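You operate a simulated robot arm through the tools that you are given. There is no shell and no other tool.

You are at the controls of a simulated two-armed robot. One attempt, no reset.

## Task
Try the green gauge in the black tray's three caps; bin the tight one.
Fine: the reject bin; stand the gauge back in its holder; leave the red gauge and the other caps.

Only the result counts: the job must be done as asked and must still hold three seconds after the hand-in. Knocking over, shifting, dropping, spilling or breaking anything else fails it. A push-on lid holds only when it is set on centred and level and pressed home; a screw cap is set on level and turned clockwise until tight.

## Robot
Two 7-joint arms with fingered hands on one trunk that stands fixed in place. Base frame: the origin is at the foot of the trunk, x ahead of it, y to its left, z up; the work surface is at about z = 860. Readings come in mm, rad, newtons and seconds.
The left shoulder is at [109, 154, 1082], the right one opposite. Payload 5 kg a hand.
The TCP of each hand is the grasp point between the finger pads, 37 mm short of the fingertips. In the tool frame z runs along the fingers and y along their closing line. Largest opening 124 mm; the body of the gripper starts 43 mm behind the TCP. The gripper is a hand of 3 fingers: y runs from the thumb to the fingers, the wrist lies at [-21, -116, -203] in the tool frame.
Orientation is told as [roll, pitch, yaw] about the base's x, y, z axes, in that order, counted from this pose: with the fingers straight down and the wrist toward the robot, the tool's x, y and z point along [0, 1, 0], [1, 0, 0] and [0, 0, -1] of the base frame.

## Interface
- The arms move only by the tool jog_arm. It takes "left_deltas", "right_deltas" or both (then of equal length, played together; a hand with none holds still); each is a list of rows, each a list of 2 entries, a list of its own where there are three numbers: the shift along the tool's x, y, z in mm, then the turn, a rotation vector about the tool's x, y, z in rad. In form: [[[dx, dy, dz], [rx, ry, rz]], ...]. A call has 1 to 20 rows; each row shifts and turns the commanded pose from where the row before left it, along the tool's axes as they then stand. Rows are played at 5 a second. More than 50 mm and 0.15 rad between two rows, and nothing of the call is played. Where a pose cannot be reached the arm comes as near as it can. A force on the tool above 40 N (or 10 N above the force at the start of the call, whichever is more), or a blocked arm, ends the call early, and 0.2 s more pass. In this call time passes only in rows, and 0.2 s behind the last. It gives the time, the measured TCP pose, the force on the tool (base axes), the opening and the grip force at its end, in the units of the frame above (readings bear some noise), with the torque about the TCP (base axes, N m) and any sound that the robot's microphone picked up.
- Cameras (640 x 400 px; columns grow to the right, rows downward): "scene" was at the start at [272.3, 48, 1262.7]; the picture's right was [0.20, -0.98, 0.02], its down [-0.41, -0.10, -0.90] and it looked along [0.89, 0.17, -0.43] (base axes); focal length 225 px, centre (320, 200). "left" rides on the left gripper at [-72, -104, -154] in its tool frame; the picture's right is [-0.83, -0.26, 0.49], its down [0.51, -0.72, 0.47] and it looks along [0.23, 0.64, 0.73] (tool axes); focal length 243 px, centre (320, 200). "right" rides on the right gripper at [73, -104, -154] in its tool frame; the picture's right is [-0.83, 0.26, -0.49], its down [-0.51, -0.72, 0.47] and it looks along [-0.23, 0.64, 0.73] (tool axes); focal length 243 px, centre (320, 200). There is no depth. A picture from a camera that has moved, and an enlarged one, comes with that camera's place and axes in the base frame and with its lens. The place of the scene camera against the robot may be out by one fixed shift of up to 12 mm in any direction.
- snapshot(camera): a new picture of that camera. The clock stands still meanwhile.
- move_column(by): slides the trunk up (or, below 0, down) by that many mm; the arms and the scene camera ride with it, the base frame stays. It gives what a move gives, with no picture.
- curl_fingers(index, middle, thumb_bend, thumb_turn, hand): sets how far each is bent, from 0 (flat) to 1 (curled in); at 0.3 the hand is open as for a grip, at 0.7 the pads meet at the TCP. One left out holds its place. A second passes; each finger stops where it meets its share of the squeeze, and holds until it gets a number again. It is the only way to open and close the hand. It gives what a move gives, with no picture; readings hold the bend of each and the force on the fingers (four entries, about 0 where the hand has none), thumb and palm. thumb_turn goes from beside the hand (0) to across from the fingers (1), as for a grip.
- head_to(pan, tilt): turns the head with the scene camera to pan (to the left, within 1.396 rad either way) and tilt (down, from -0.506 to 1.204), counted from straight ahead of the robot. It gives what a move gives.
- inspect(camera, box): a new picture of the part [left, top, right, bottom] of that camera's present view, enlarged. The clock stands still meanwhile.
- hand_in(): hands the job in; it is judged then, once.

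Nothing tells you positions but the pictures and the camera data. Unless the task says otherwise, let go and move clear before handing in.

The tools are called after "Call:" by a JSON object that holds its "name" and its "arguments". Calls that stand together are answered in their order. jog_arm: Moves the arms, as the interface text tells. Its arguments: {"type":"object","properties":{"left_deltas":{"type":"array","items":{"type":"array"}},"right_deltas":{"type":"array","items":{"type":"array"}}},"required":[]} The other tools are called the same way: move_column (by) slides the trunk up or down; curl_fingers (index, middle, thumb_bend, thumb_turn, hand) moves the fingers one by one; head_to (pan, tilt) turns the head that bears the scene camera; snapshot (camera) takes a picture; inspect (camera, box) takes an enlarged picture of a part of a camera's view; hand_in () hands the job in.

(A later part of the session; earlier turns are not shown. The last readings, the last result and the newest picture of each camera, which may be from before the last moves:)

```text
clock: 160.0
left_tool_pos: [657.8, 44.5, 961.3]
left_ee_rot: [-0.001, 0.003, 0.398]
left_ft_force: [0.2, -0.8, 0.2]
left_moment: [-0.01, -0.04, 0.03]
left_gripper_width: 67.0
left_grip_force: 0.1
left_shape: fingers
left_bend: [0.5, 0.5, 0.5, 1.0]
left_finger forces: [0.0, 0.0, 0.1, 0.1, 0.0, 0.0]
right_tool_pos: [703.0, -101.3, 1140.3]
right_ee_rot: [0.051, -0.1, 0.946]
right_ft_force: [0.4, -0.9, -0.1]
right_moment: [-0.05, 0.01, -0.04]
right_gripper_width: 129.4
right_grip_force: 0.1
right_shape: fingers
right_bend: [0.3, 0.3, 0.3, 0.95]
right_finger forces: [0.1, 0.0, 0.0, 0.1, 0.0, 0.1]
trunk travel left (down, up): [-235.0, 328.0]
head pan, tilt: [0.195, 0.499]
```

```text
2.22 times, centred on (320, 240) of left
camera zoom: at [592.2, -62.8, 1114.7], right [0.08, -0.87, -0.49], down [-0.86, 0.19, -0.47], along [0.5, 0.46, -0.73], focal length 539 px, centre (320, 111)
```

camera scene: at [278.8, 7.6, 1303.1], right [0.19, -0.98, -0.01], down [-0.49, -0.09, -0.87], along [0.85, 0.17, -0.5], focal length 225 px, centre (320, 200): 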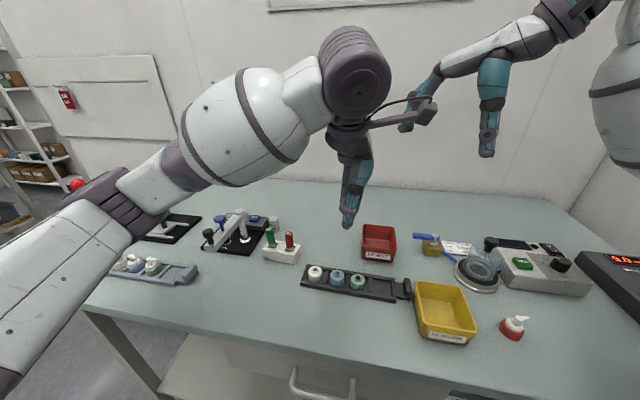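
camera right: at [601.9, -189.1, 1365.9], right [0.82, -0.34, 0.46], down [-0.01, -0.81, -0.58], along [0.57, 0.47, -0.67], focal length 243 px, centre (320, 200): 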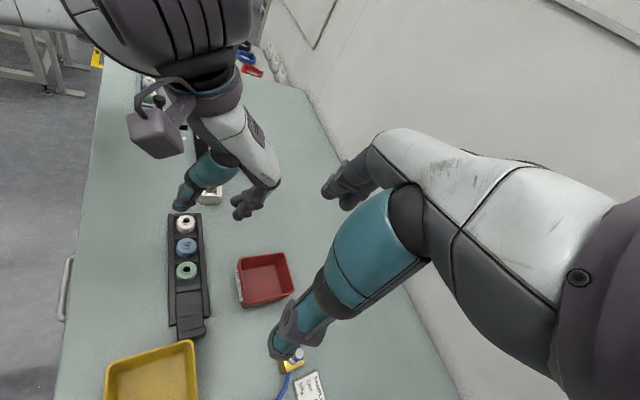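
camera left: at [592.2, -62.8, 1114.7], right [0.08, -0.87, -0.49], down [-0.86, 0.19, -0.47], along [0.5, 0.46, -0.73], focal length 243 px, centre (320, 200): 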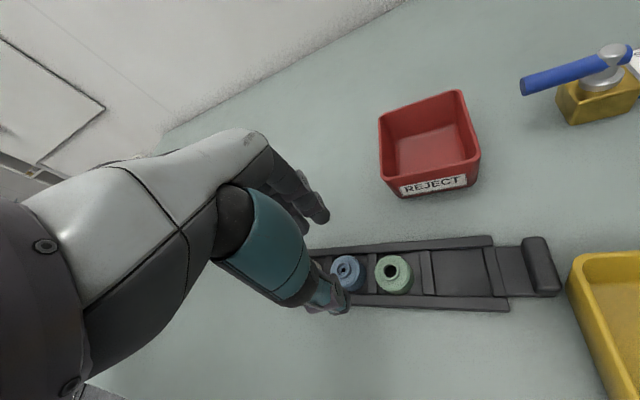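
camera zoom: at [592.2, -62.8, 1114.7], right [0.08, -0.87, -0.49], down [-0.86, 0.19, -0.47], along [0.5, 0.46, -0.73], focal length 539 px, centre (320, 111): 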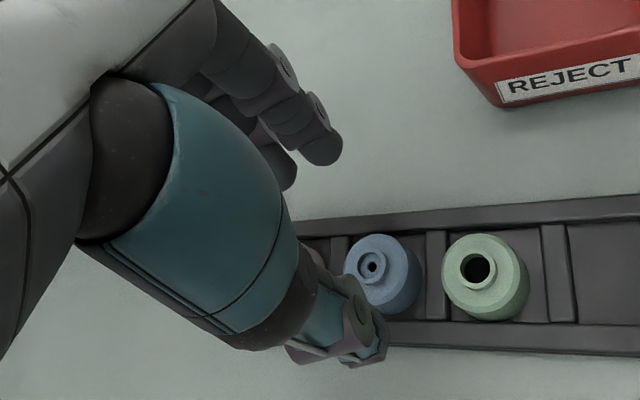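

The cap spacing seen by the hand camera tells me the hand is actually ~18 mm higher than its reading since the trunk moves, and the cap is about (+6, +3) mm off in tool axes. I'll work from the camera: shift by (+2.9, +5) in the tool frame and lower 30 mm, then re-measure.

Call:
{"name": "jog_arm", "arguments": {"left_deltas": [[[1.4, 2.5, 0], [0, 0, 0]], [[1.5, 2.5, 0], [0, 0, 0]], [[0, 0, 10], [0, 0, 0]], [[0, 0, 10], [0, 0, 0]], [[0, 0, 10], [0, 0, 0]], [[0, 0, 0], [0, 0, 0]], [[0, 0, 0], [0, 0, 0]]]}}

Call:
{"name": "inspect", "arguments": {"camera": "left", "box": [300, 230, 420, 320]}}

Call:
{"name": "inspect", "arguments": {"camera": "scene", "box": [305, 215, 385, 295]}}

Call:
{"name": "inspect", "arguments": {"camera": "right", "box": [150, 160, 250, 280]}}

```text
clock: 161.6
left_tool_pos: [663.3, 49.7, 932.2]
left_ee_rot: [0.0, 0.0, 0.397]
left_ft_force: [-0.4, -0.1, 0.8]
left_moment: [0.0, 0.02, -0.01]
left_gripper_width: 67.1
left_grip_force: 0.1
left_shape: fingers
left_bend: [0.5, 0.5, 0.5, 1.0]
left_finger forces: [0.0, 0.1, 0.0, 0.0, 0.0, 0.0]
right_tool_pos: [704.1, -102.6, 1140.8]
right_ee_rot: [0.053, -0.103, 0.946]
right_ft_force: [-0.1, 0.7, 0.6]
right_moment: [0.03, 0.0, -0.01]
right_gripper_width: 129.3
right_grip_force: 0.1
right_shape: fingers
right_bend: [0.3, 0.3, 0.3, 0.95]
right_finger forces: [0.0, 0.0, 0.0, 0.1, 0.0, 0.0]
trunk travel left (down, up): [-235.0, 328.0]
head pan, tilt: [0.195, 0.499]
```

```text
4.44 times, centred on (360, 275) of left
camera zoom: at [596.2, -57.8, 1085.0], right [0.08, -0.87, -0.49], down [-0.86, 0.19, -0.47], along [0.5, 0.46, -0.73], focal length 1078 px, centre (142, -133)
```

zoom: 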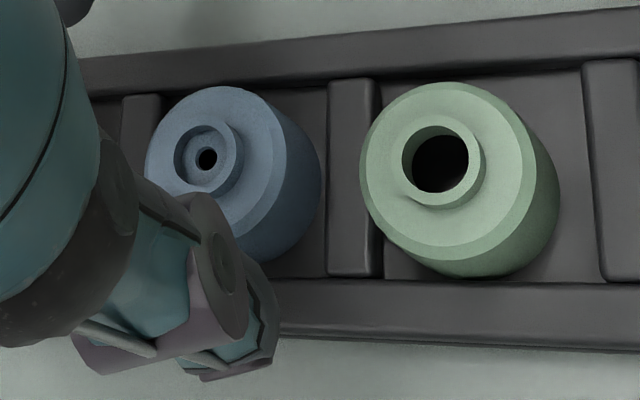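

```text
5.00 times, centred on (345, 255) of scene
camera zoom: at [284.1, 30.5, 1213.2], right [0.19, -0.98, 0.01], down [-0.48, -0.1, -0.87], along [0.86, 0.17, -0.49], focal length 1127 px, centre (195, -75)
```

zoom: 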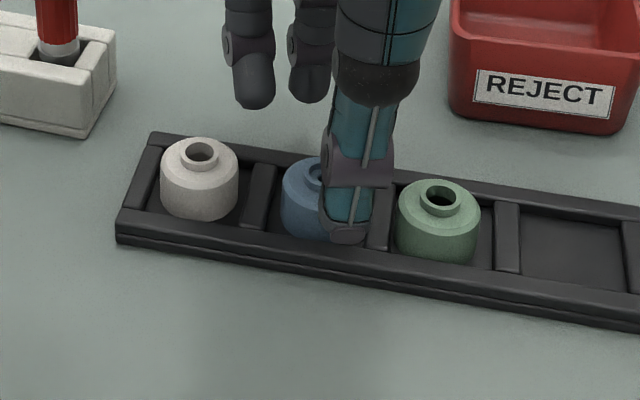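

```text
3.33 times, centred on (200, 220) of right
camera zoom: at [581.5, -162.0, 1287.6], right [0.82, -0.32, 0.47], down [0.0, -0.82, -0.57], along [0.57, 0.47, -0.67], focal length 809 px, centre (720, 133)
```

zoom: 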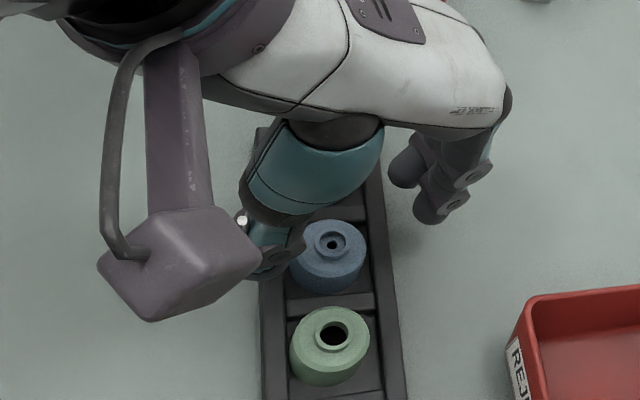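

Alignment is now within half a millimetre, and the boss is 57 mm below the TCP. I need 36 mm more; lowering in steps.

Call:
{"name": "jog_arm", "arguments": {"left_deltas": [[[0, 0, 8], [0, 0, 0]], [[0, 0, 8], [0, 0, 0]], [[0, 0, 6], [0, 0, 0]], [[0, 0, 0], [0, 0, 0]], [[0, 0, 0], [0, 0, 0]]]}}

Call:
{"name": "inspect", "arguments": {"camera": "left", "box": [290, 210, 420, 310]}}

Call:
{"name": "inspect", "arguments": {"camera": "scene", "box": [315, 225, 375, 290]}}

Call:
{"name": "inspect", "arguments": {"camera": "right", "box": [160, 190, 240, 280]}}

```text
clock: 162.8
left_tool_pos: [662.8, 50.1, 910.5]
left_ee_rot: [-0.001, 0.001, 0.399]
left_ft_force: [1.2, 0.0, 16.4]
left_moment: [-0.17, 0.55, -0.01]
left_gripper_width: 67.4
left_grip_force: 8.2
left_shape: fingers
left_bend: [0.5, 0.5, 0.5, 1.0]
left_finger forces: [0.0, 1.8, 0.0, 0.0, 15.1, 0.0]
right_tool_pos: [704.9, -102.4, 1141.4]
right_ee_rot: [0.054, -0.101, 0.948]
right_ft_force: [-0.3, 0.1, 0.6]
right_moment: [0.02, -0.04, 0.01]
right_gripper_width: 129.4
right_grip_force: 0.1
right_shape: fingers
right_bend: [0.3, 0.3, 0.3, 0.95]
right_finger forces: [0.0, 0.1, 0.1, 0.1, 0.0, 0.0]
trunk travel left (down, up): [-235.0, 328.0]
head pan, tilt: [0.195, 0.499]
```

```text
4.00 times, centred on (355, 260) of left
camera zoom: at [595.4, -58.6, 1063.6], right [0.08, -0.87, -0.49], down [-0.86, 0.19, -0.47], along [0.5, 0.46, -0.73], focal length 970 px, centre (180, -40)
```

zoom: 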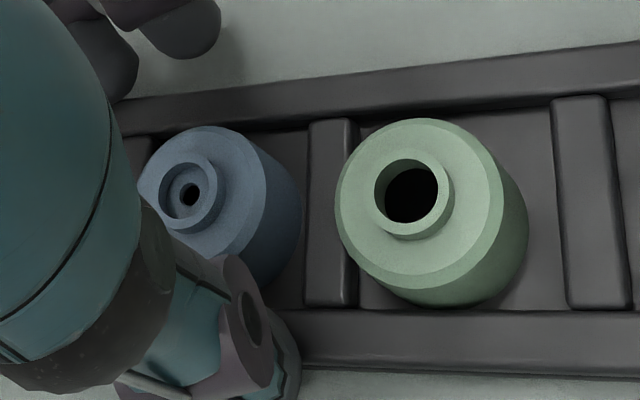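

```text
6.15 times, centred on (345, 258) of scene
camera zoom: at [284.0, 30.1, 1213.4], right [0.19, -0.98, 0.01], down [-0.48, -0.1, -0.87], along [0.86, 0.17, -0.49], focal length 1387 px, centre (166, -154)
```

zoom: 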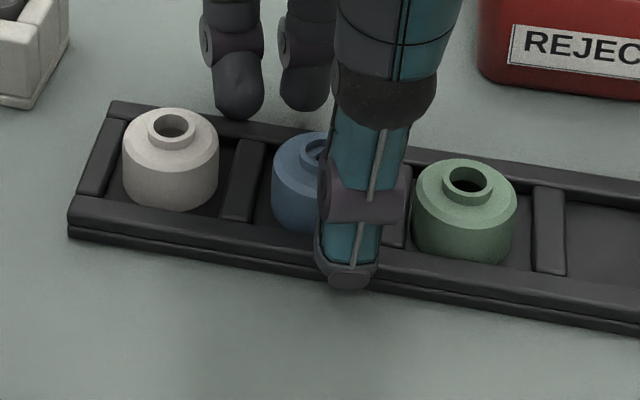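

```text
4.44 times, centred on (200, 235) of right
camera zoom: at [581.4, -162.2, 1287.6], right [0.82, -0.32, 0.47], down [0.0, -0.82, -0.57], along [0.57, 0.47, -0.67], focal length 1078 px, centre (853, 44)
```

zoom: 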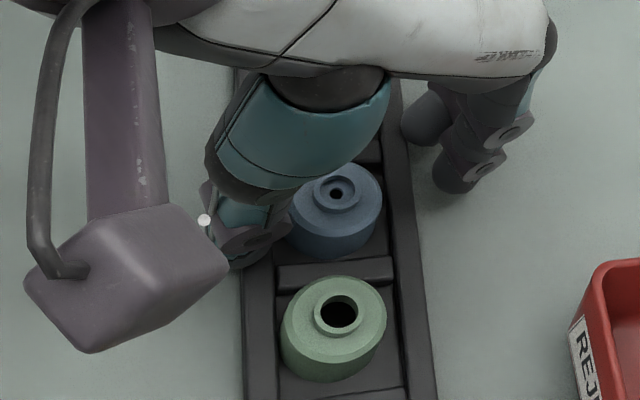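

The thumb and a fingertip just met the tray rails (15 N on the thumb), so this is the lowest level. I'll lift 3 mm and check the tray hasn't moved.

Call:
{"name": "jog_arm", "arguments": {"left_deltas": [[[0, 0, -2], [0, 0, 0]], [[0, 0, -1.5], [0, 0, 0]], [[0, 0, 0], [0, 0, 0]]]}}

Call:
{"name": "inspect", "arguments": {"camera": "scene", "box": [305, 225, 385, 305]}}

Call:
{"name": "inspect", "arguments": {"camera": "left", "box": [260, 190, 420, 320]}}

```text
clock: 163.6
left_tool_pos: [661.7, 49.1, 912.0]
left_ee_rot: [0.002, 0.001, 0.399]
left_ft_force: [0.8, -0.7, 2.5]
left_moment: [-0.01, 0.03, 0.01]
left_gripper_width: 67.1
left_grip_force: 0.1
left_shape: fingers
left_bend: [0.5, 0.5, 0.5, 1.0]
left_finger forces: [0.0, 0.3, 0.0, 0.0, 1.3, 0.0]
right_tool_pos: [703.1, -102.2, 1140.8]
right_ee_rot: [0.053, -0.101, 0.945]
right_ft_force: [0.7, -0.9, 0.1]
right_moment: [0.02, -0.03, 0.02]
right_gripper_width: 129.1
right_grip_force: 0.1
right_shape: fingers
right_bend: [0.3, 0.3, 0.3, 0.95]
right_finger forces: [0.0, 0.0, 0.0, 0.0, 0.1, 0.1]
trunk travel left (down, up): [-235.0, 328.0]
head pan, tilt: [0.195, 0.499]
```

```text
5.00 times, centred on (345, 265) of scene
camera zoom: at [284.2, 30.2, 1213.2], right [0.19, -0.98, 0.01], down [-0.48, -0.1, -0.87], along [0.86, 0.17, -0.49], focal length 1127 px, centre (195, -125)
```

zoom: 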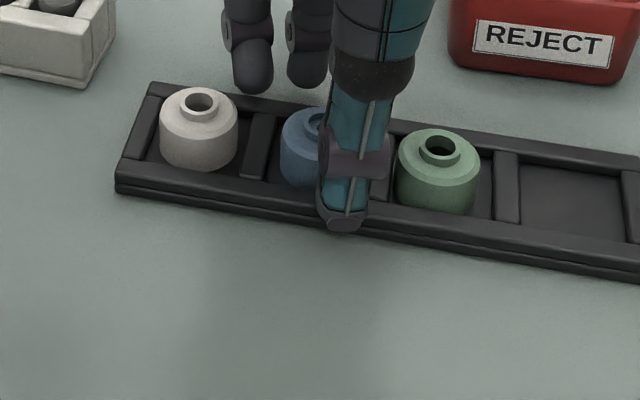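

```text
3.08 times, centred on (340, 255) of left
camera zoom: at [595.3, -58.4, 1065.5], right [0.08, -0.87, -0.49], down [-0.86, 0.19, -0.47], along [0.5, 0.46, -0.73], focal length 746 px, centre (258, 31)
```

zoom: 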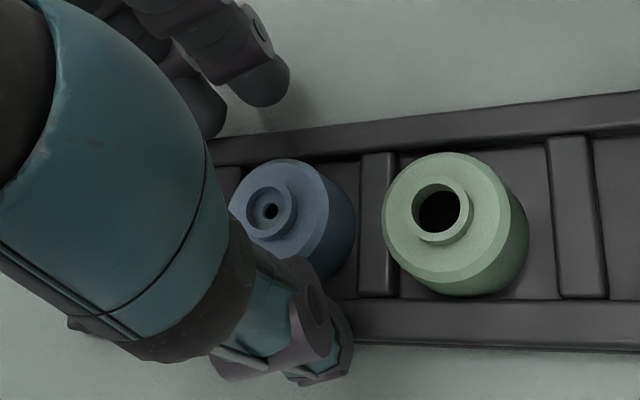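

Call:
{"name": "jog_arm", "arguments": {"left_deltas": [[[0, 0, -2], [0, 0, 0]], [[0, 0, 0], [0, 0, 0]]]}}

Call:
{"name": "curl_fingers", "arguments": {"hand": "left", "index": 0.57, "middle": 0.57, "thumb_bend": 0.57}}

Call:
{"name": "inspect", "arguments": {"camera": "left", "box": [260, 190, 420, 320]}}

Call:
{"name": "inspect", "arguments": {"camera": "scene", "box": [315, 235, 375, 295]}}

Call:
{"name": "inspect", "arguments": {"camera": "right", "box": [160, 190, 240, 280]}}

```text
clock: 164.2
left_tool_pos: [662.1, 50.0, 914.5]
left_ee_rot: [0.0, 0.002, 0.398]
left_ft_force: [0.2, -0.9, 0.2]
left_moment: [0.02, -0.01, -0.02]
left_gripper_width: 67.5
left_grip_force: 0.1
left_shape: fingers
left_bend: [0.5, 0.5, 0.5, 1.0]
left_finger forces: [0.0, 0.1, 0.0, 0.1, 0.1, 0.1]
right_tool_pos: [703.0, -101.6, 1140.3]
right_ee_rot: [0.052, -0.101, 0.945]
right_ft_force: [0.1, -0.9, 0.3]
right_moment: [-0.03, -0.01, 0.01]
right_gripper_width: 129.3
right_grip_force: 0.0
right_shape: fingers
right_bend: [0.3, 0.3, 0.3, 0.95]
right_finger forces: [0.1, 0.0, 0.0, 0.1, 0.0, 0.0]
trunk travel left (down, up): [-235.0, 328.0]
head pan, tilt: [0.195, 0.499]
```

```text
clock: 165.2
left_tool_pos: [661.0, 48.9, 913.4]
left_ee_rot: [-0.001, 0.002, 0.398]
left_ft_force: [0.5, -0.1, 0.7]
left_moment: [0.0, 0.03, -0.01]
left_gripper_width: 49.9
left_grip_force: 0.8
left_shape: fingers
left_bend: [0.56, 0.55, 0.56, 1.0]
left_finger forces: [0.0, 0.5, 0.0, 0.0, 0.3, 0.0]
right_tool_pos: [703.9, -103.3, 1140.3]
right_ee_rot: [0.051, -0.102, 0.946]
right_ft_force: [-0.7, 1.0, -0.2]
right_moment: [0.02, -0.02, 0.03]
right_gripper_width: 129.0
right_grip_force: 0.1
right_shape: fingers
right_bend: [0.3, 0.3, 0.3, 0.95]
right_finger forces: [0.0, 0.1, 0.0, 0.1, 0.1, 0.0]
trunk travel left (down, up): [-235.0, 328.0]
head pan, tilt: [0.195, 0.499]
```

```text
3.08 times, centred on (340, 255) of left
camera zoom: at [595.3, -58.7, 1067.6], right [0.08, -0.87, -0.49], down [-0.86, 0.19, -0.47], along [0.5, 0.46, -0.73], focal length 746 px, centre (258, 31)
```

zoom: 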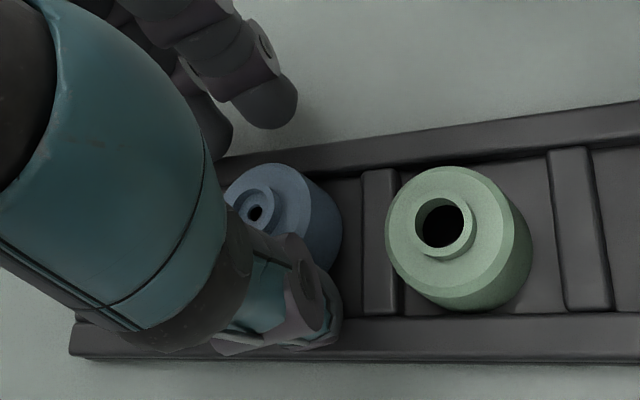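

```text
6.67 times, centred on (345, 265) of scene
camera zoom: at [284.3, 30.0, 1213.2], right [0.19, -0.98, 0.01], down [-0.48, -0.1, -0.87], along [0.86, 0.17, -0.49], focal length 1503 px, centre (153, -233)
```

zoom: 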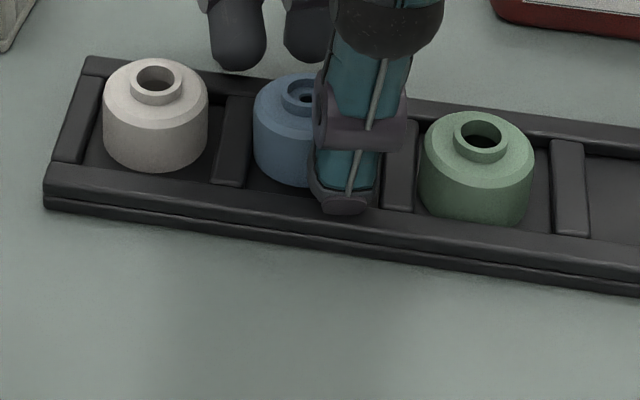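

```text
4.44 times, centred on (200, 235) of right
camera zoom: at [581.8, -162.5, 1287.4], right [0.82, -0.33, 0.47], down [0.0, -0.82, -0.57], along [0.57, 0.47, -0.67], focal length 1078 px, centre (853, 44)
```

zoom: 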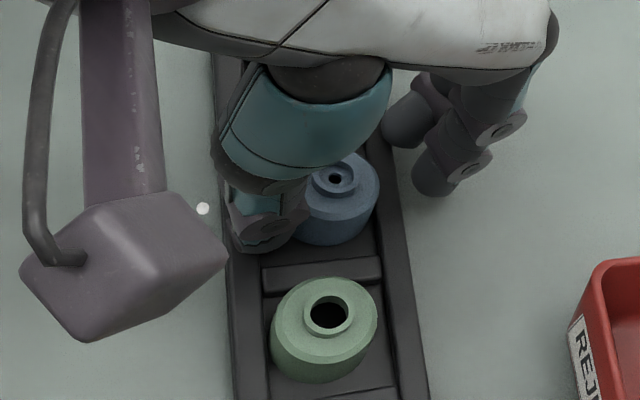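

The tray has been nudged a few millimetres: the fingertips reached behind its rear rail and pulled on it. I open at once and rise before deciding further.

Call:
{"name": "curl_fingers", "arguments": {"hand": "left", "index": 0.48, "middle": 0.48, "thumb_bend": 0.5}}

Call:
{"name": "jog_arm", "arguments": {"left_deltas": [[[0, 0, -5], [0, 0, 0]], [[0, 0, -8], [0, 0, 0]], [[0, 0, -12], [0, 0, 0]], [[0, 0, -15], [0, 0, 0]], [[0, 0, -15], [0, 0, 0]], [[0, 0, 0], [0, 0, 0]]]}}

Call:
{"name": "inspect", "arguments": {"camera": "scene", "box": [295, 225, 415, 305]}}

Call:
{"name": "inspect", "arguments": {"camera": "left", "box": [280, 200, 560, 340]}}

Call:
{"name": "inspect", "arguments": {"camera": "right", "box": [140, 170, 260, 330]}}

```text
clock: 166.2
left_tool_pos: [662.0, 48.9, 913.7]
left_ee_rot: [-0.001, 0.002, 0.398]
left_ft_force: [0.5, 0.1, 0.4]
left_moment: [0.02, 0.0, -0.01]
left_gripper_width: 70.1
left_grip_force: 0.0
left_shape: fingers
left_bend: [0.48, 0.48, 0.5, 1.0]
left_finger forces: [0.0, 0.0, 0.0, 0.0, 0.0, 0.0]
right_tool_pos: [703.4, -102.3, 1139.9]
right_ee_rot: [0.054, -0.101, 0.947]
right_ft_force: [-0.1, 0.2, 0.5]
right_moment: [-0.04, 0.03, -0.01]
right_gripper_width: 129.3
right_grip_force: 0.0
right_shape: fingers
right_bend: [0.3, 0.3, 0.3, 0.95]
right_finger forces: [0.0, 0.0, 0.1, 0.0, 0.1, 0.1]
trunk travel left (down, up): [-235.0, 328.0]
head pan, tilt: [0.195, 0.499]
```

```text
clock: 167.6
left_tool_pos: [662.5, 48.0, 970.3]
left_ee_rot: [0.002, 0.002, 0.399]
left_ft_force: [-0.2, 0.3, 0.2]
left_moment: [0.0, 0.01, 0.05]
left_gripper_width: 70.0
left_grip_force: 0.1
left_shape: fingers
left_bend: [0.48, 0.48, 0.5, 1.0]
left_finger forces: [0.0, 0.0, 0.1, 0.1, 0.0, 0.0]
right_tool_pos: [704.9, -103.9, 1139.7]
right_ee_rot: [0.051, -0.102, 0.944]
right_ft_force: [0.1, 0.0, -0.2]
right_moment: [0.0, -0.02, 0.03]
right_gripper_width: 129.2
right_grip_force: 0.0
right_shape: fingers
right_bend: [0.3, 0.3, 0.3, 0.95]
right_finger forces: [0.0, 0.0, 0.0, 0.0, 0.1, 0.1]
trunk travel left (down, up): [-235.0, 328.0]
head pan, tilt: [0.195, 0.499]
```

```text
5.00 times, centred on (355, 265) of scene
camera zoom: at [284.5, 29.7, 1213.1], right [0.19, -0.98, 0.01], down [-0.48, -0.1, -0.87], along [0.86, 0.17, -0.49], focal length 1127 px, centre (145, -125)
```

zoom: 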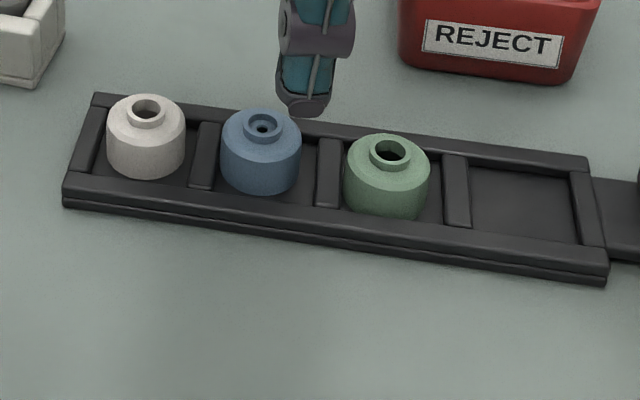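

```text
2.29 times, centred on (420, 270) of left
camera zoom: at [595.7, -59.0, 1123.3], right [0.08, -0.87, -0.49], down [-0.86, 0.19, -0.47], along [0.5, 0.46, -0.73], focal length 555 px, centre (91, 40)
```

zoom: 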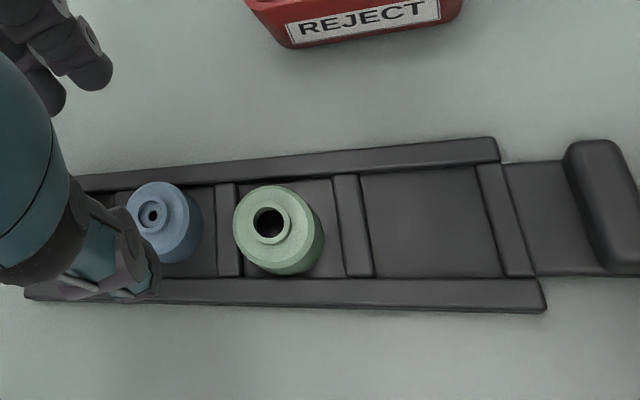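

```text
2.50 times, centred on (200, 250) of right
camera zoom: at [581.9, -162.9, 1287.3], right [0.82, -0.33, 0.47], down [0.0, -0.82, -0.57], along [0.57, 0.47, -0.67], focal length 606 px, centre (620, 75)
```

zoom: 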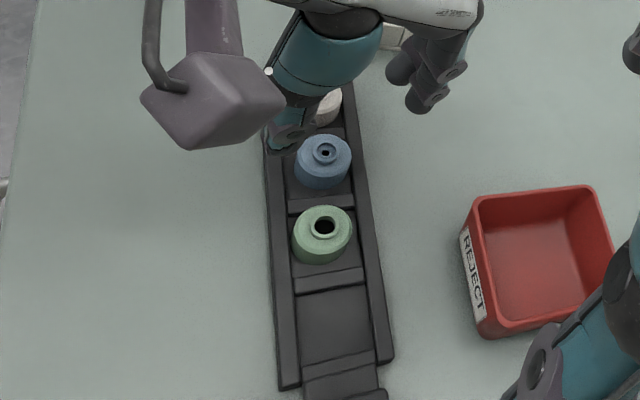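

The tray's left end moved about 5–6 mm, right end hardly. The caps are still seated. I'll now be stricter: shift the hand ~5 mm toward the robot so the pinch is centred on the blue cap, and grip from a height where fingertips clear the rails (TCP ≈ 921).

Call:
{"name": "jog_arm", "arguments": {"left_deltas": [[[0.6, -2.6, 0], [0, 0, 0]], [[0.5, -2.6, 0], [0, 0, 0]], [[0, 0, 12], [0, 0, 0]], [[0, 0, 12], [0, 0, 0]], [[0, 0, 10], [0, 0, 0]], [[0, 0, 8], [0, 0, 0]], [[0, 0, 6], [0, 0, 0]], [[0, 0, 0], [0, 0, 0]], [[0, 0, 0], [0, 0, 0]]]}}

Call:
{"name": "inspect", "arguments": {"camera": "left", "box": [250, 180, 410, 310]}}

Call:
{"name": "inspect", "arguments": {"camera": "scene", "box": [315, 230, 375, 295]}}

Call:
{"name": "inspect", "arguments": {"camera": "right", "box": [160, 180, 240, 280]}}

```text
clock: 169.6
left_tool_pos: [657.3, 47.3, 922.0]
left_ee_rot: [0.003, 0.002, 0.397]
left_ft_force: [-0.8, -0.1, 0.3]
left_moment: [-0.03, -0.02, 0.01]
left_gripper_width: 70.0
left_grip_force: 0.1
left_shape: fingers
left_bend: [0.48, 0.48, 0.5, 1.0]
left_finger forces: [0.0, 0.1, 0.1, 0.1, 0.1, 0.1]
right_tool_pos: [704.9, -104.2, 1139.6]
right_ee_rot: [0.052, -0.102, 0.947]
right_ft_force: [-0.5, 0.0, -0.9]
right_moment: [0.03, 0.03, -0.03]
right_gripper_width: 129.4
right_grip_force: 0.0
right_shape: fingers
right_bend: [0.3, 0.3, 0.3, 0.95]
right_finger forces: [0.0, 0.0, 0.0, 0.1, 0.0, 0.1]
trunk travel left (down, up): [-235.0, 328.0]
head pan, tilt: [0.195, 0.499]
```

```text
3.08 times, centred on (330, 245) of left
camera zoom: at [590.3, -60.3, 1074.7], right [0.08, -0.87, -0.49], down [-0.86, 0.19, -0.47], along [0.5, 0.46, -0.73], focal length 746 px, centre (289, 62)
```

zoom: 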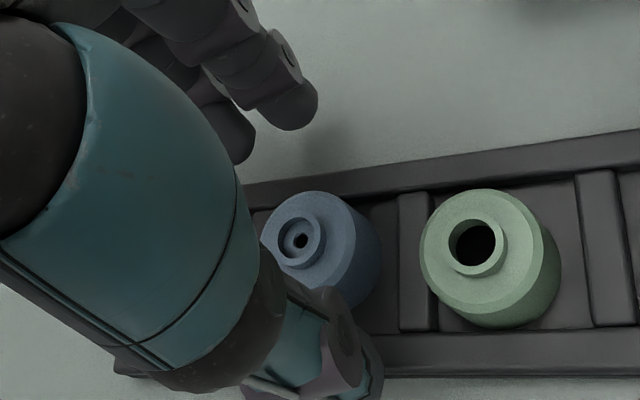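

```text
6.15 times, centred on (345, 262) of scene
camera zoom: at [284.6, 29.4, 1213.1], right [0.19, -0.98, 0.01], down [-0.48, -0.1, -0.87], along [0.86, 0.17, -0.49], focal length 1387 px, centre (166, -185)
```

zoom: 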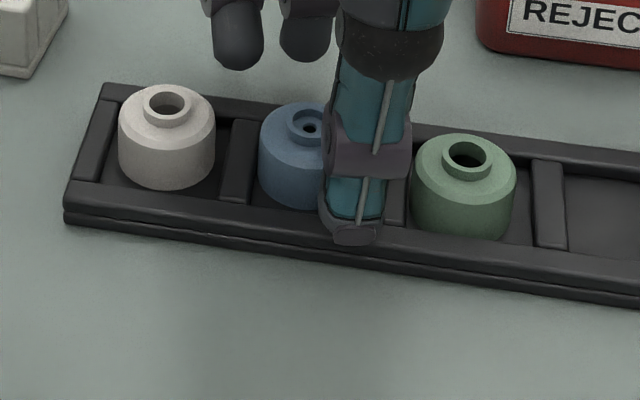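

```text
4.00 times, centred on (200, 230) of right
camera zoom: at [582.0, -163.2, 1287.2], right [0.82, -0.33, 0.47], down [0.0, -0.82, -0.57], along [0.57, 0.47, -0.67], focal length 970 px, centre (800, 80)
```

zoom: 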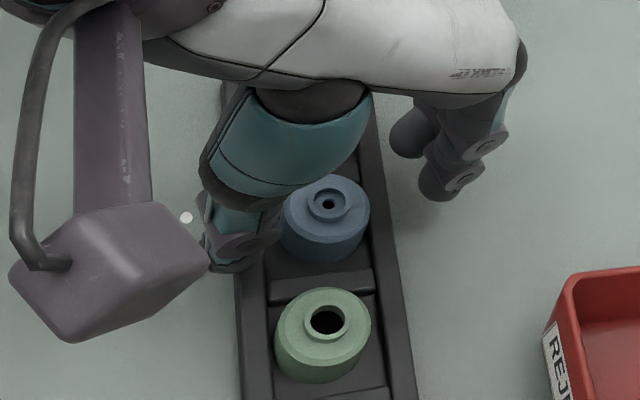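

Centred within 2 mm. A 1 mm trim, then closing in small steps with forces checked each time.

Call:
{"name": "jog_arm", "arguments": {"left_deltas": [[[-1.0, -1.0, 0], [0, 0, 0]], [[0, 0, 0], [0, 0, 0]]]}}

Call:
{"name": "curl_fingers", "arguments": {"hand": "left", "index": 0.55, "middle": 0.55, "thumb_bend": 0.55}}

Call:
{"name": "inspect", "arguments": {"camera": "left", "box": [250, 180, 410, 310]}}

Call:
{"name": "inspect", "arguments": {"camera": "right", "box": [160, 180, 240, 280]}}

Call:
{"name": "inspect", "arguments": {"camera": "scene", "box": [315, 230, 375, 295]}}

```text
clock: 170.2
left_tool_pos: [656.1, 46.6, 921.5]
left_ee_rot: [0.002, 0.002, 0.4]
left_ft_force: [0.0, 0.0, 0.1]
left_moment: [0.02, -0.03, -0.01]
left_gripper_width: 69.9
left_grip_force: 0.0
left_shape: fingers
left_bend: [0.48, 0.48, 0.5, 1.0]
left_finger forces: [0.1, 0.0, 0.0, 0.0, 0.0, 0.0]
right_tool_pos: [704.7, -104.1, 1139.9]
right_ee_rot: [0.053, -0.102, 0.947]
right_ft_force: [-1.1, -0.5, 0.1]
right_moment: [-0.01, -0.01, -0.01]
right_gripper_width: 128.9
right_grip_force: 0.0
right_shape: fingers
right_bend: [0.3, 0.3, 0.3, 0.95]
right_finger forces: [0.1, 0.0, 0.1, 0.0, 0.1, 0.0]
trunk travel left (down, up): [-235.0, 328.0]
head pan, tilt: [0.195, 0.499]
```

```text
clock: 171.2
left_tool_pos: [655.8, 45.6, 921.3]
left_ee_rot: [0.003, 0.002, 0.398]
left_ft_force: [-0.5, 0.2, 0.1]
left_moment: [-0.03, 0.02, 0.03]
left_gripper_width: 53.0
left_grip_force: 0.0
left_shape: fingers
left_bend: [0.55, 0.55, 0.55, 1.0]
left_finger forces: [0.1, 0.0, 0.0, 0.1, 0.0, 0.0]
right_tool_pos: [704.5, -104.7, 1138.9]
right_ee_rot: [0.054, -0.101, 0.947]
right_ft_force: [-0.9, 0.2, -0.5]
right_moment: [0.0, -0.02, 0.0]
right_gripper_width: 129.2
right_grip_force: 0.1
right_shape: fingers
right_bend: [0.3, 0.3, 0.3, 0.95]
right_finger forces: [0.0, 0.0, 0.0, 0.1, 0.1, 0.0]
trunk travel left (down, up): [-235.0, 328.0]
head pan, tilt: [0.195, 0.499]
```

```text
3.08 times, centred on (330, 245) of left
camera zoom: at [590.0, -62.1, 1074.9], right [0.08, -0.87, -0.49], down [-0.86, 0.19, -0.47], along [0.5, 0.46, -0.73], focal length 746 px, centre (289, 62)
```

zoom: 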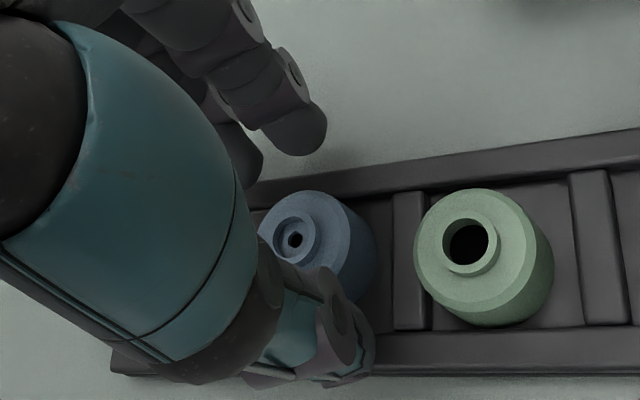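

```text
4.00 times, centred on (200, 230) of right
camera zoom: at [582.1, -163.4, 1287.1], right [0.82, -0.33, 0.47], down [0.0, -0.82, -0.57], along [0.57, 0.47, -0.67], focal length 970 px, centre (800, 80)
```

zoom: 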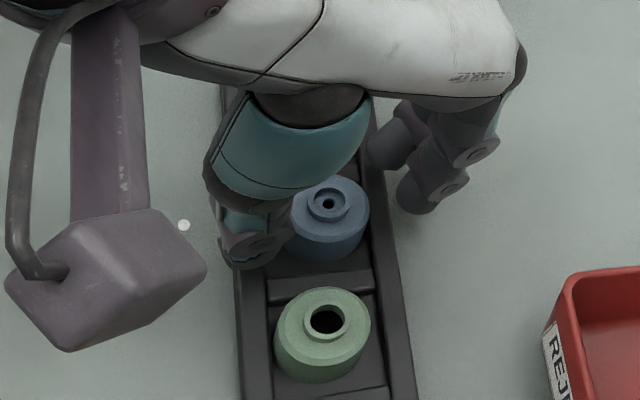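

```text
6.15 times, centred on (345, 262) of scene
camera zoom: at [284.7, 29.2, 1213.1], right [0.19, -0.98, 0.01], down [-0.48, -0.1, -0.87], along [0.86, 0.17, -0.49], focal length 1387 px, centre (166, -185)
```

zoom: 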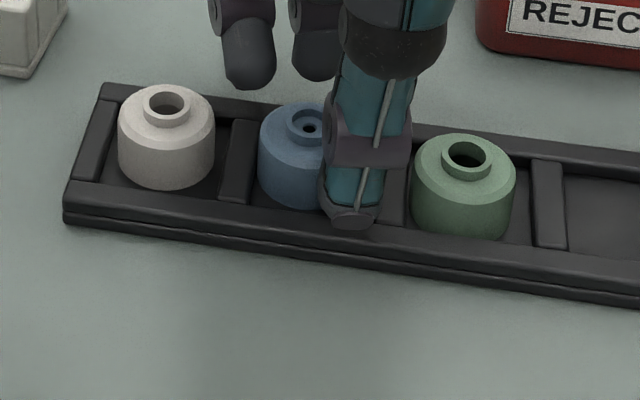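

Call:
{"name": "curl_fingers", "arguments": {"hand": "left", "index": 0.575, "middle": 0.575, "thumb_bend": 0.57}}

Call:
{"name": "inspect", "arguments": {"camera": "right", "box": [160, 180, 240, 280]}}

Call:
{"name": "inspect", "arguments": {"camera": "scene", "box": [315, 230, 375, 295]}}

```text
clock: 172.2
left_tool_pos: [656.2, 45.4, 921.5]
left_ee_rot: [0.001, 0.001, 0.398]
left_ft_force: [-0.5, 1.5, 0.2]
left_moment: [-0.01, 0.0, -0.01]
left_gripper_width: 48.0
left_grip_force: 0.2
left_shape: fingers
left_bend: [0.57, 0.57, 0.56, 1.0]
left_finger forces: [0.1, 0.0, 0.0, 0.1, 0.0, 0.1]
right_tool_pos: [705.0, -103.5, 1139.5]
right_ee_rot: [0.053, -0.102, 0.944]
right_ft_force: [-0.3, 0.7, 0.5]
right_moment: [0.0, 0.02, 0.02]
right_gripper_width: 129.2
right_grip_force: 0.0
right_shape: fingers
right_bend: [0.3, 0.3, 0.3, 0.95]
right_finger forces: [0.0, 0.0, 0.0, 0.0, 0.0, 0.1]
trunk travel left (down, up): [-235.0, 328.0]
head pan, tilt: [0.195, 0.499]
```

```text
4.00 times, centred on (200, 230) of right
camera zoom: at [582.2, -163.6, 1287.1], right [0.82, -0.33, 0.47], down [0.0, -0.82, -0.57], along [0.57, 0.47, -0.67], focal length 970 px, centre (800, 80)
```

zoom: 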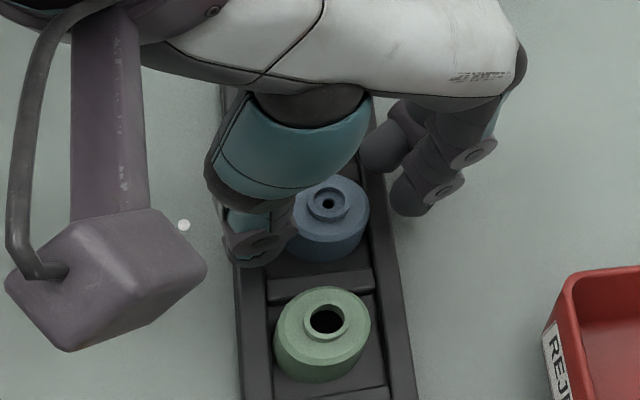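

```text
6.15 times, centred on (345, 262) of scene
camera zoom: at [284.8, 29.1, 1213.1], right [0.19, -0.98, 0.01], down [-0.48, -0.1, -0.87], along [0.86, 0.17, -0.49], focal length 1387 px, centre (166, -185)
```

zoom: 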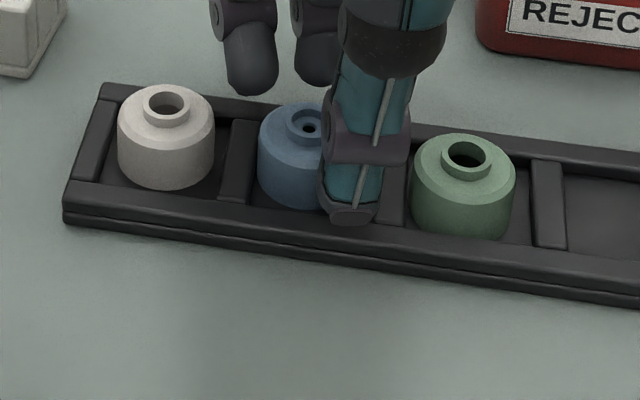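

Still no contact and the tray is still. Continuing to close.

Call:
{"name": "curl_fingers", "arguments": {"hand": "left", "index": 0.595, "middle": 0.595, "thumb_bend": 0.59}}

Call:
{"name": "inspect", "arguments": {"camera": "right", "box": [160, 180, 240, 280]}}

Call:
{"name": "inspect", "arguments": {"camera": "scene", "box": [315, 230, 375, 295]}}

```text
clock: 173.2
left_tool_pos: [654.9, 47.0, 921.0]
left_ee_rot: [0.001, 0.001, 0.397]
left_ft_force: [-0.2, 0.4, 0.0]
left_moment: [0.0, 0.0, 0.03]
left_gripper_width: 40.3
left_grip_force: 0.1
left_shape: fingers
left_bend: [0.59, 0.59, 0.59, 1.0]
left_finger forces: [0.0, 0.0, 0.0, 0.1, 0.1, 0.0]
right_tool_pos: [704.3, -103.4, 1140.3]
right_ee_rot: [0.053, -0.104, 0.946]
right_ft_force: [0.5, -0.3, -0.4]
right_moment: [-0.04, -0.01, 0.02]
right_gripper_width: 129.2
right_grip_force: 0.1
right_shape: fingers
right_bend: [0.3, 0.3, 0.3, 0.95]
right_finger forces: [0.1, 0.0, 0.1, 0.1, 0.0, 0.1]
trunk travel left (down, up): [-235.0, 328.0]
head pan, tilt: [0.195, 0.499]
```

```text
4.00 times, centred on (200, 230) of right
camera zoom: at [582.3, -163.7, 1287.0], right [0.82, -0.33, 0.47], down [0.0, -0.82, -0.57], along [0.57, 0.47, -0.67], focal length 970 px, centre (800, 80)
```

zoom: 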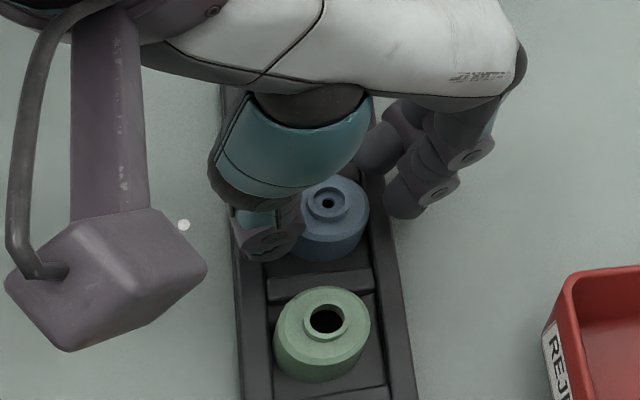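

```text
6.15 times, centred on (345, 262) of scene
camera zoom: at [284.8, 29.0, 1213.1], right [0.19, -0.98, 0.01], down [-0.48, -0.1, -0.87], along [0.86, 0.17, -0.49], focal length 1387 px, centre (166, -185)
```

zoom: 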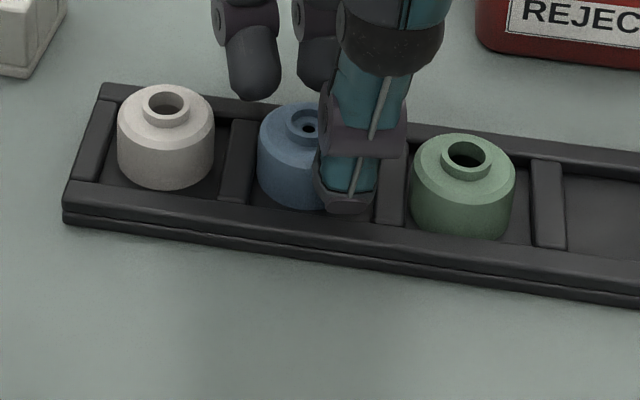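

The thumb is nearer the cap than the fingers; I shift 2.5 mm to even it out, then go on.

Call:
{"name": "jog_arm", "arguments": {"left_deltas": [[[0, -1.2, 0], [0, 0, 0]], [[0, -1.3, 0], [0, 0, 0]], [[0, 0, 0], [0, 0, 0]]]}}

Call:
{"name": "curl_fingers", "arguments": {"hand": "left", "index": 0.61, "middle": 0.61, "thumb_bend": 0.6}}

Call:
{"name": "inspect", "arguments": {"camera": "right", "box": [165, 190, 235, 270]}}

Call:
{"name": "inspect", "arguments": {"camera": "left", "box": [250, 180, 410, 310]}}

Call:
{"name": "inspect", "arguments": {"camera": "scene", "box": [315, 230, 375, 295]}}

```text
clock: 174.0
left_tool_pos: [653.9, 43.9, 921.2]
left_ee_rot: [0.001, 0.001, 0.398]
left_ft_force: [0.0, -0.2, 0.3]
left_moment: [-0.01, -0.01, 0.02]
left_gripper_width: 40.1
left_grip_force: 0.0
left_shape: fingers
left_bend: [0.59, 0.59, 0.59, 1.0]
left_finger forces: [0.0, 0.1, 0.0, 0.0, 0.1, 0.1]
right_tool_pos: [704.6, -103.6, 1139.4]
right_ee_rot: [0.052, -0.1, 0.944]
right_ft_force: [0.6, 0.6, -0.6]
right_moment: [0.01, -0.02, 0.02]
right_gripper_width: 129.2
right_grip_force: 0.1
right_shape: fingers
right_bend: [0.3, 0.3, 0.3, 0.95]
right_finger forces: [0.1, 0.1, 0.1, 0.0, 0.0, 0.0]
trunk travel left (down, up): [-235.0, 328.0]
head pan, tilt: [0.195, 0.499]
```

```text
clock: 175.0
left_tool_pos: [654.3, 43.8, 919.9]
left_ee_rot: [0.0, 0.003, 0.398]
left_ft_force: [0.2, -0.2, 0.1]
left_moment: [0.01, 0.0, -0.02]
left_gripper_width: 36.0
left_grip_force: 0.0
left_shape: fingers
left_bend: [0.61, 0.61, 0.6, 1.0]
left_finger forces: [0.0, 0.0, 0.0, 0.1, 0.0, 0.0]
right_tool_pos: [702.8, -104.1, 1139.4]
right_ee_rot: [0.053, -0.102, 0.947]
right_ft_force: [-0.4, -0.5, -0.6]
right_moment: [0.01, -0.03, 0.0]
right_gripper_width: 129.4
right_grip_force: 0.0
right_shape: fingers
right_bend: [0.3, 0.3, 0.3, 0.95]
right_finger forces: [0.0, 0.0, 0.1, 0.0, 0.0, 0.1]
trunk travel left (down, up): [-235.0, 328.0]
head pan, tilt: [0.195, 0.499]
```

```text
5.00 times, centred on (200, 230) of right
camera zoom: at [582.4, -164.0, 1286.9], right [0.82, -0.33, 0.47], down [0.0, -0.82, -0.57], along [0.57, 0.47, -0.67], focal length 1213 px, centre (920, 50)
```

zoom: 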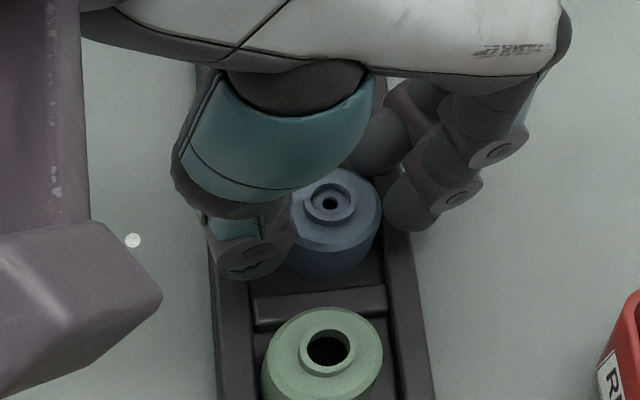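

```text
3.08 times, centred on (330, 245) of left
camera zoom: at [588.0, -63.7, 1074.2], right [0.08, -0.87, -0.49], down [-0.86, 0.19, -0.47], along [0.5, 0.46, -0.73], focal length 746 px, centre (289, 62)
```

zoom: 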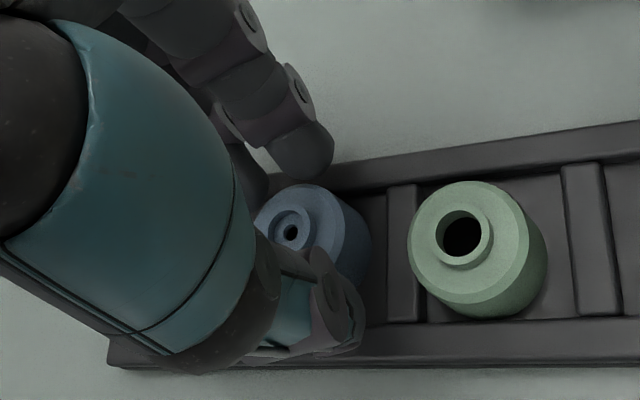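

```text
6.15 times, centred on (345, 262) of scene
camera zoom: at [284.9, 28.8, 1213.1], right [0.19, -0.98, 0.01], down [-0.48, -0.1, -0.87], along [0.86, 0.17, -0.49], focal length 1387 px, centre (166, -185)
```

zoom: 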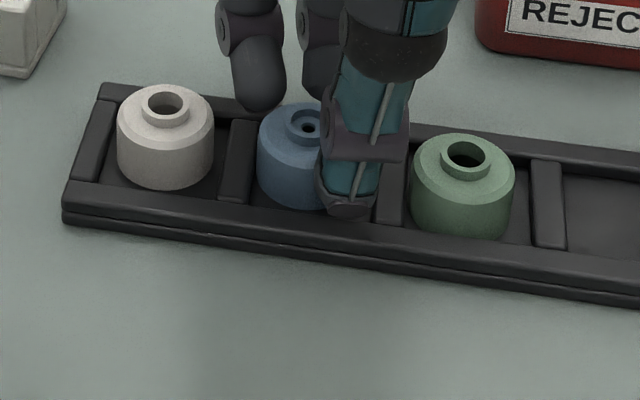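

Call:
{"name": "jog_arm", "arguments": {"left_deltas": [[[1.5, -0.5, 0], [0, 0, 0]], [[0, 0, 0], [0, 0, 0]]]}}

Call:
{"name": "curl_fingers", "arguments": {"hand": "left", "index": 0.63, "middle": 0.63, "thumb_bend": 0.62}}

Call:
{"name": "inspect", "arguments": {"camera": "right", "box": [165, 190, 235, 270]}}

Call:
{"name": "inspect", "arguments": {"camera": "scene", "box": [315, 230, 375, 295]}}

```text
clock: 175.6
left_tool_pos: [654.4, 44.3, 921.2]
left_ee_rot: [0.003, 0.001, 0.398]
left_ft_force: [0.0, 1.4, -0.3]
left_moment: [0.06, 0.05, -0.02]
left_gripper_width: 35.7
left_grip_force: 0.0
left_shape: fingers
left_bend: [0.61, 0.61, 0.6, 1.0]
left_finger forces: [0.1, 0.1, 0.0, 0.0, 0.0, 0.1]
right_tool_pos: [704.4, -104.6, 1139.9]
right_ee_rot: [0.053, -0.102, 0.947]
right_ft_force: [-1.1, 0.0, 0.1]
right_moment: [-0.01, -0.01, -0.02]
right_gripper_width: 129.5
right_grip_force: 0.2
right_shape: fingers
right_bend: [0.3, 0.3, 0.3, 0.95]
right_finger forces: [0.1, 0.0, 0.1, 0.0, 0.1, 0.0]
trunk travel left (down, up): [-235.0, 328.0]
head pan, tilt: [0.195, 0.499]
```

```text
clock: 176.6
left_tool_pos: [653.5, 45.6, 921.2]
left_ee_rot: [0.002, 0.002, 0.399]
left_ft_force: [0.5, -0.3, -0.4]
left_moment: [0.01, -0.01, 0.0]
left_gripper_width: 30.2
left_grip_force: 0.0
left_shape: fingers
left_bend: [0.63, 0.63, 0.62, 1.0]
left_finger forces: [0.2, 0.0, 0.1, 0.0, 0.1, 0.0]
right_tool_pos: [704.0, -104.1, 1139.7]
right_ee_rot: [0.054, -0.102, 0.947]
right_ft_force: [0.5, 0.3, -0.6]
right_moment: [0.0, 0.03, -0.02]
right_gripper_width: 129.0
right_grip_force: 0.1
right_shape: fingers
right_bend: [0.3, 0.3, 0.3, 0.95]
right_finger forces: [0.1, 0.0, 0.1, 0.0, 0.0, 0.0]
trunk travel left (down, up): [-235.0, 328.0]
head pan, tilt: [0.195, 0.499]
```

```text
5.00 times, centred on (200, 230) of right
camera zoom: at [582.5, -164.2, 1286.9], right [0.82, -0.33, 0.47], down [0.0, -0.82, -0.57], along [0.57, 0.47, -0.67], focal length 1213 px, centre (920, 50)
```

zoom: 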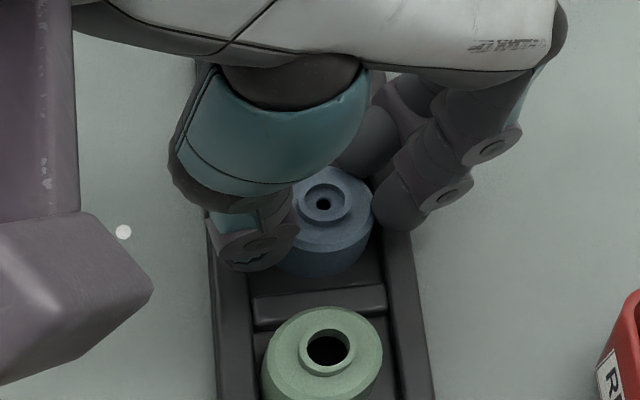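

```text
6.15 times, centred on (345, 262) of scene
camera zoom: at [285.0, 28.6, 1213.0], right [0.19, -0.98, 0.01], down [-0.48, -0.1, -0.87], along [0.86, 0.17, -0.49], focal length 1387 px, centre (166, -185)
```

zoom: 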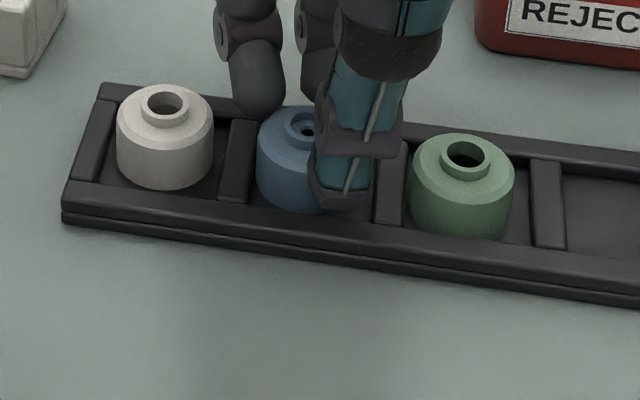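

Call:
{"name": "curl_fingers", "arguments": {"hand": "left", "index": 0.65, "middle": 0.65, "thumb_bend": 0.64}}

Call:
{"name": "inspect", "arguments": {"camera": "right", "box": [165, 190, 235, 270]}}

Call:
{"name": "inspect", "arguments": {"camera": "scene", "box": [315, 230, 375, 295]}}

```text
clock: 177.6
left_tool_pos: [653.1, 43.7, 921.5]
left_ee_rot: [0.003, 0.002, 0.399]
left_ft_force: [0.0, -0.1, 1.8]
left_moment: [-0.02, 0.04, -0.02]
left_gripper_width: 26.3
left_grip_force: 1.5
left_shape: fingers
left_bend: [0.64, 0.64, 0.63, 1.0]
left_finger forces: [0.6, 0.8, 0.0, 0.0, 1.3, 0.0]
right_tool_pos: [705.5, -104.8, 1140.1]
right_ee_rot: [0.053, -0.101, 0.945]
right_ft_force: [-0.5, -0.6, 0.2]
right_moment: [-0.02, 0.01, 0.0]
right_gripper_width: 129.5
right_grip_force: 0.0
right_shape: fingers
right_bend: [0.3, 0.3, 0.3, 0.95]
right_finger forces: [0.1, 0.0, 0.1, 0.0, 0.0, 0.0]
trunk travel left (down, up): [-235.0, 328.0]
head pan, tilt: [0.195, 0.499]
```

```text
5.00 times, centred on (200, 230) of right
camera zoom: at [582.5, -164.3, 1286.8], right [0.82, -0.33, 0.47], down [0.0, -0.82, -0.57], along [0.57, 0.47, -0.67], focal length 1213 px, centre (920, 50)
```

zoom: 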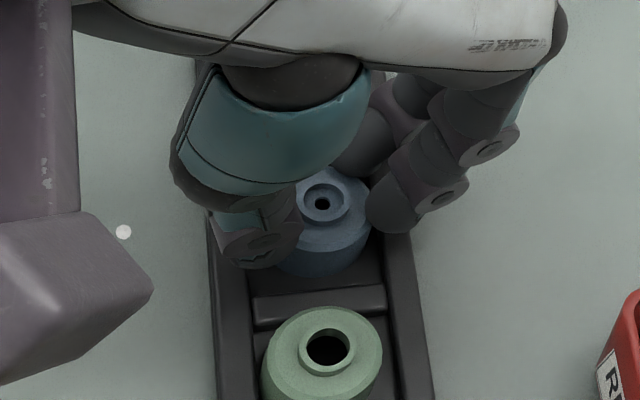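

```text
6.15 times, centred on (345, 262) of scene
camera zoom: at [285.1, 28.5, 1213.0], right [0.19, -0.98, 0.01], down [-0.48, -0.1, -0.87], along [0.86, 0.17, -0.49], focal length 1387 px, centre (166, -185)
```

zoom: 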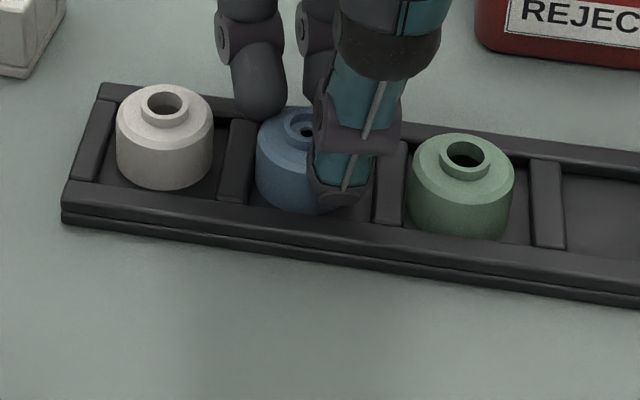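

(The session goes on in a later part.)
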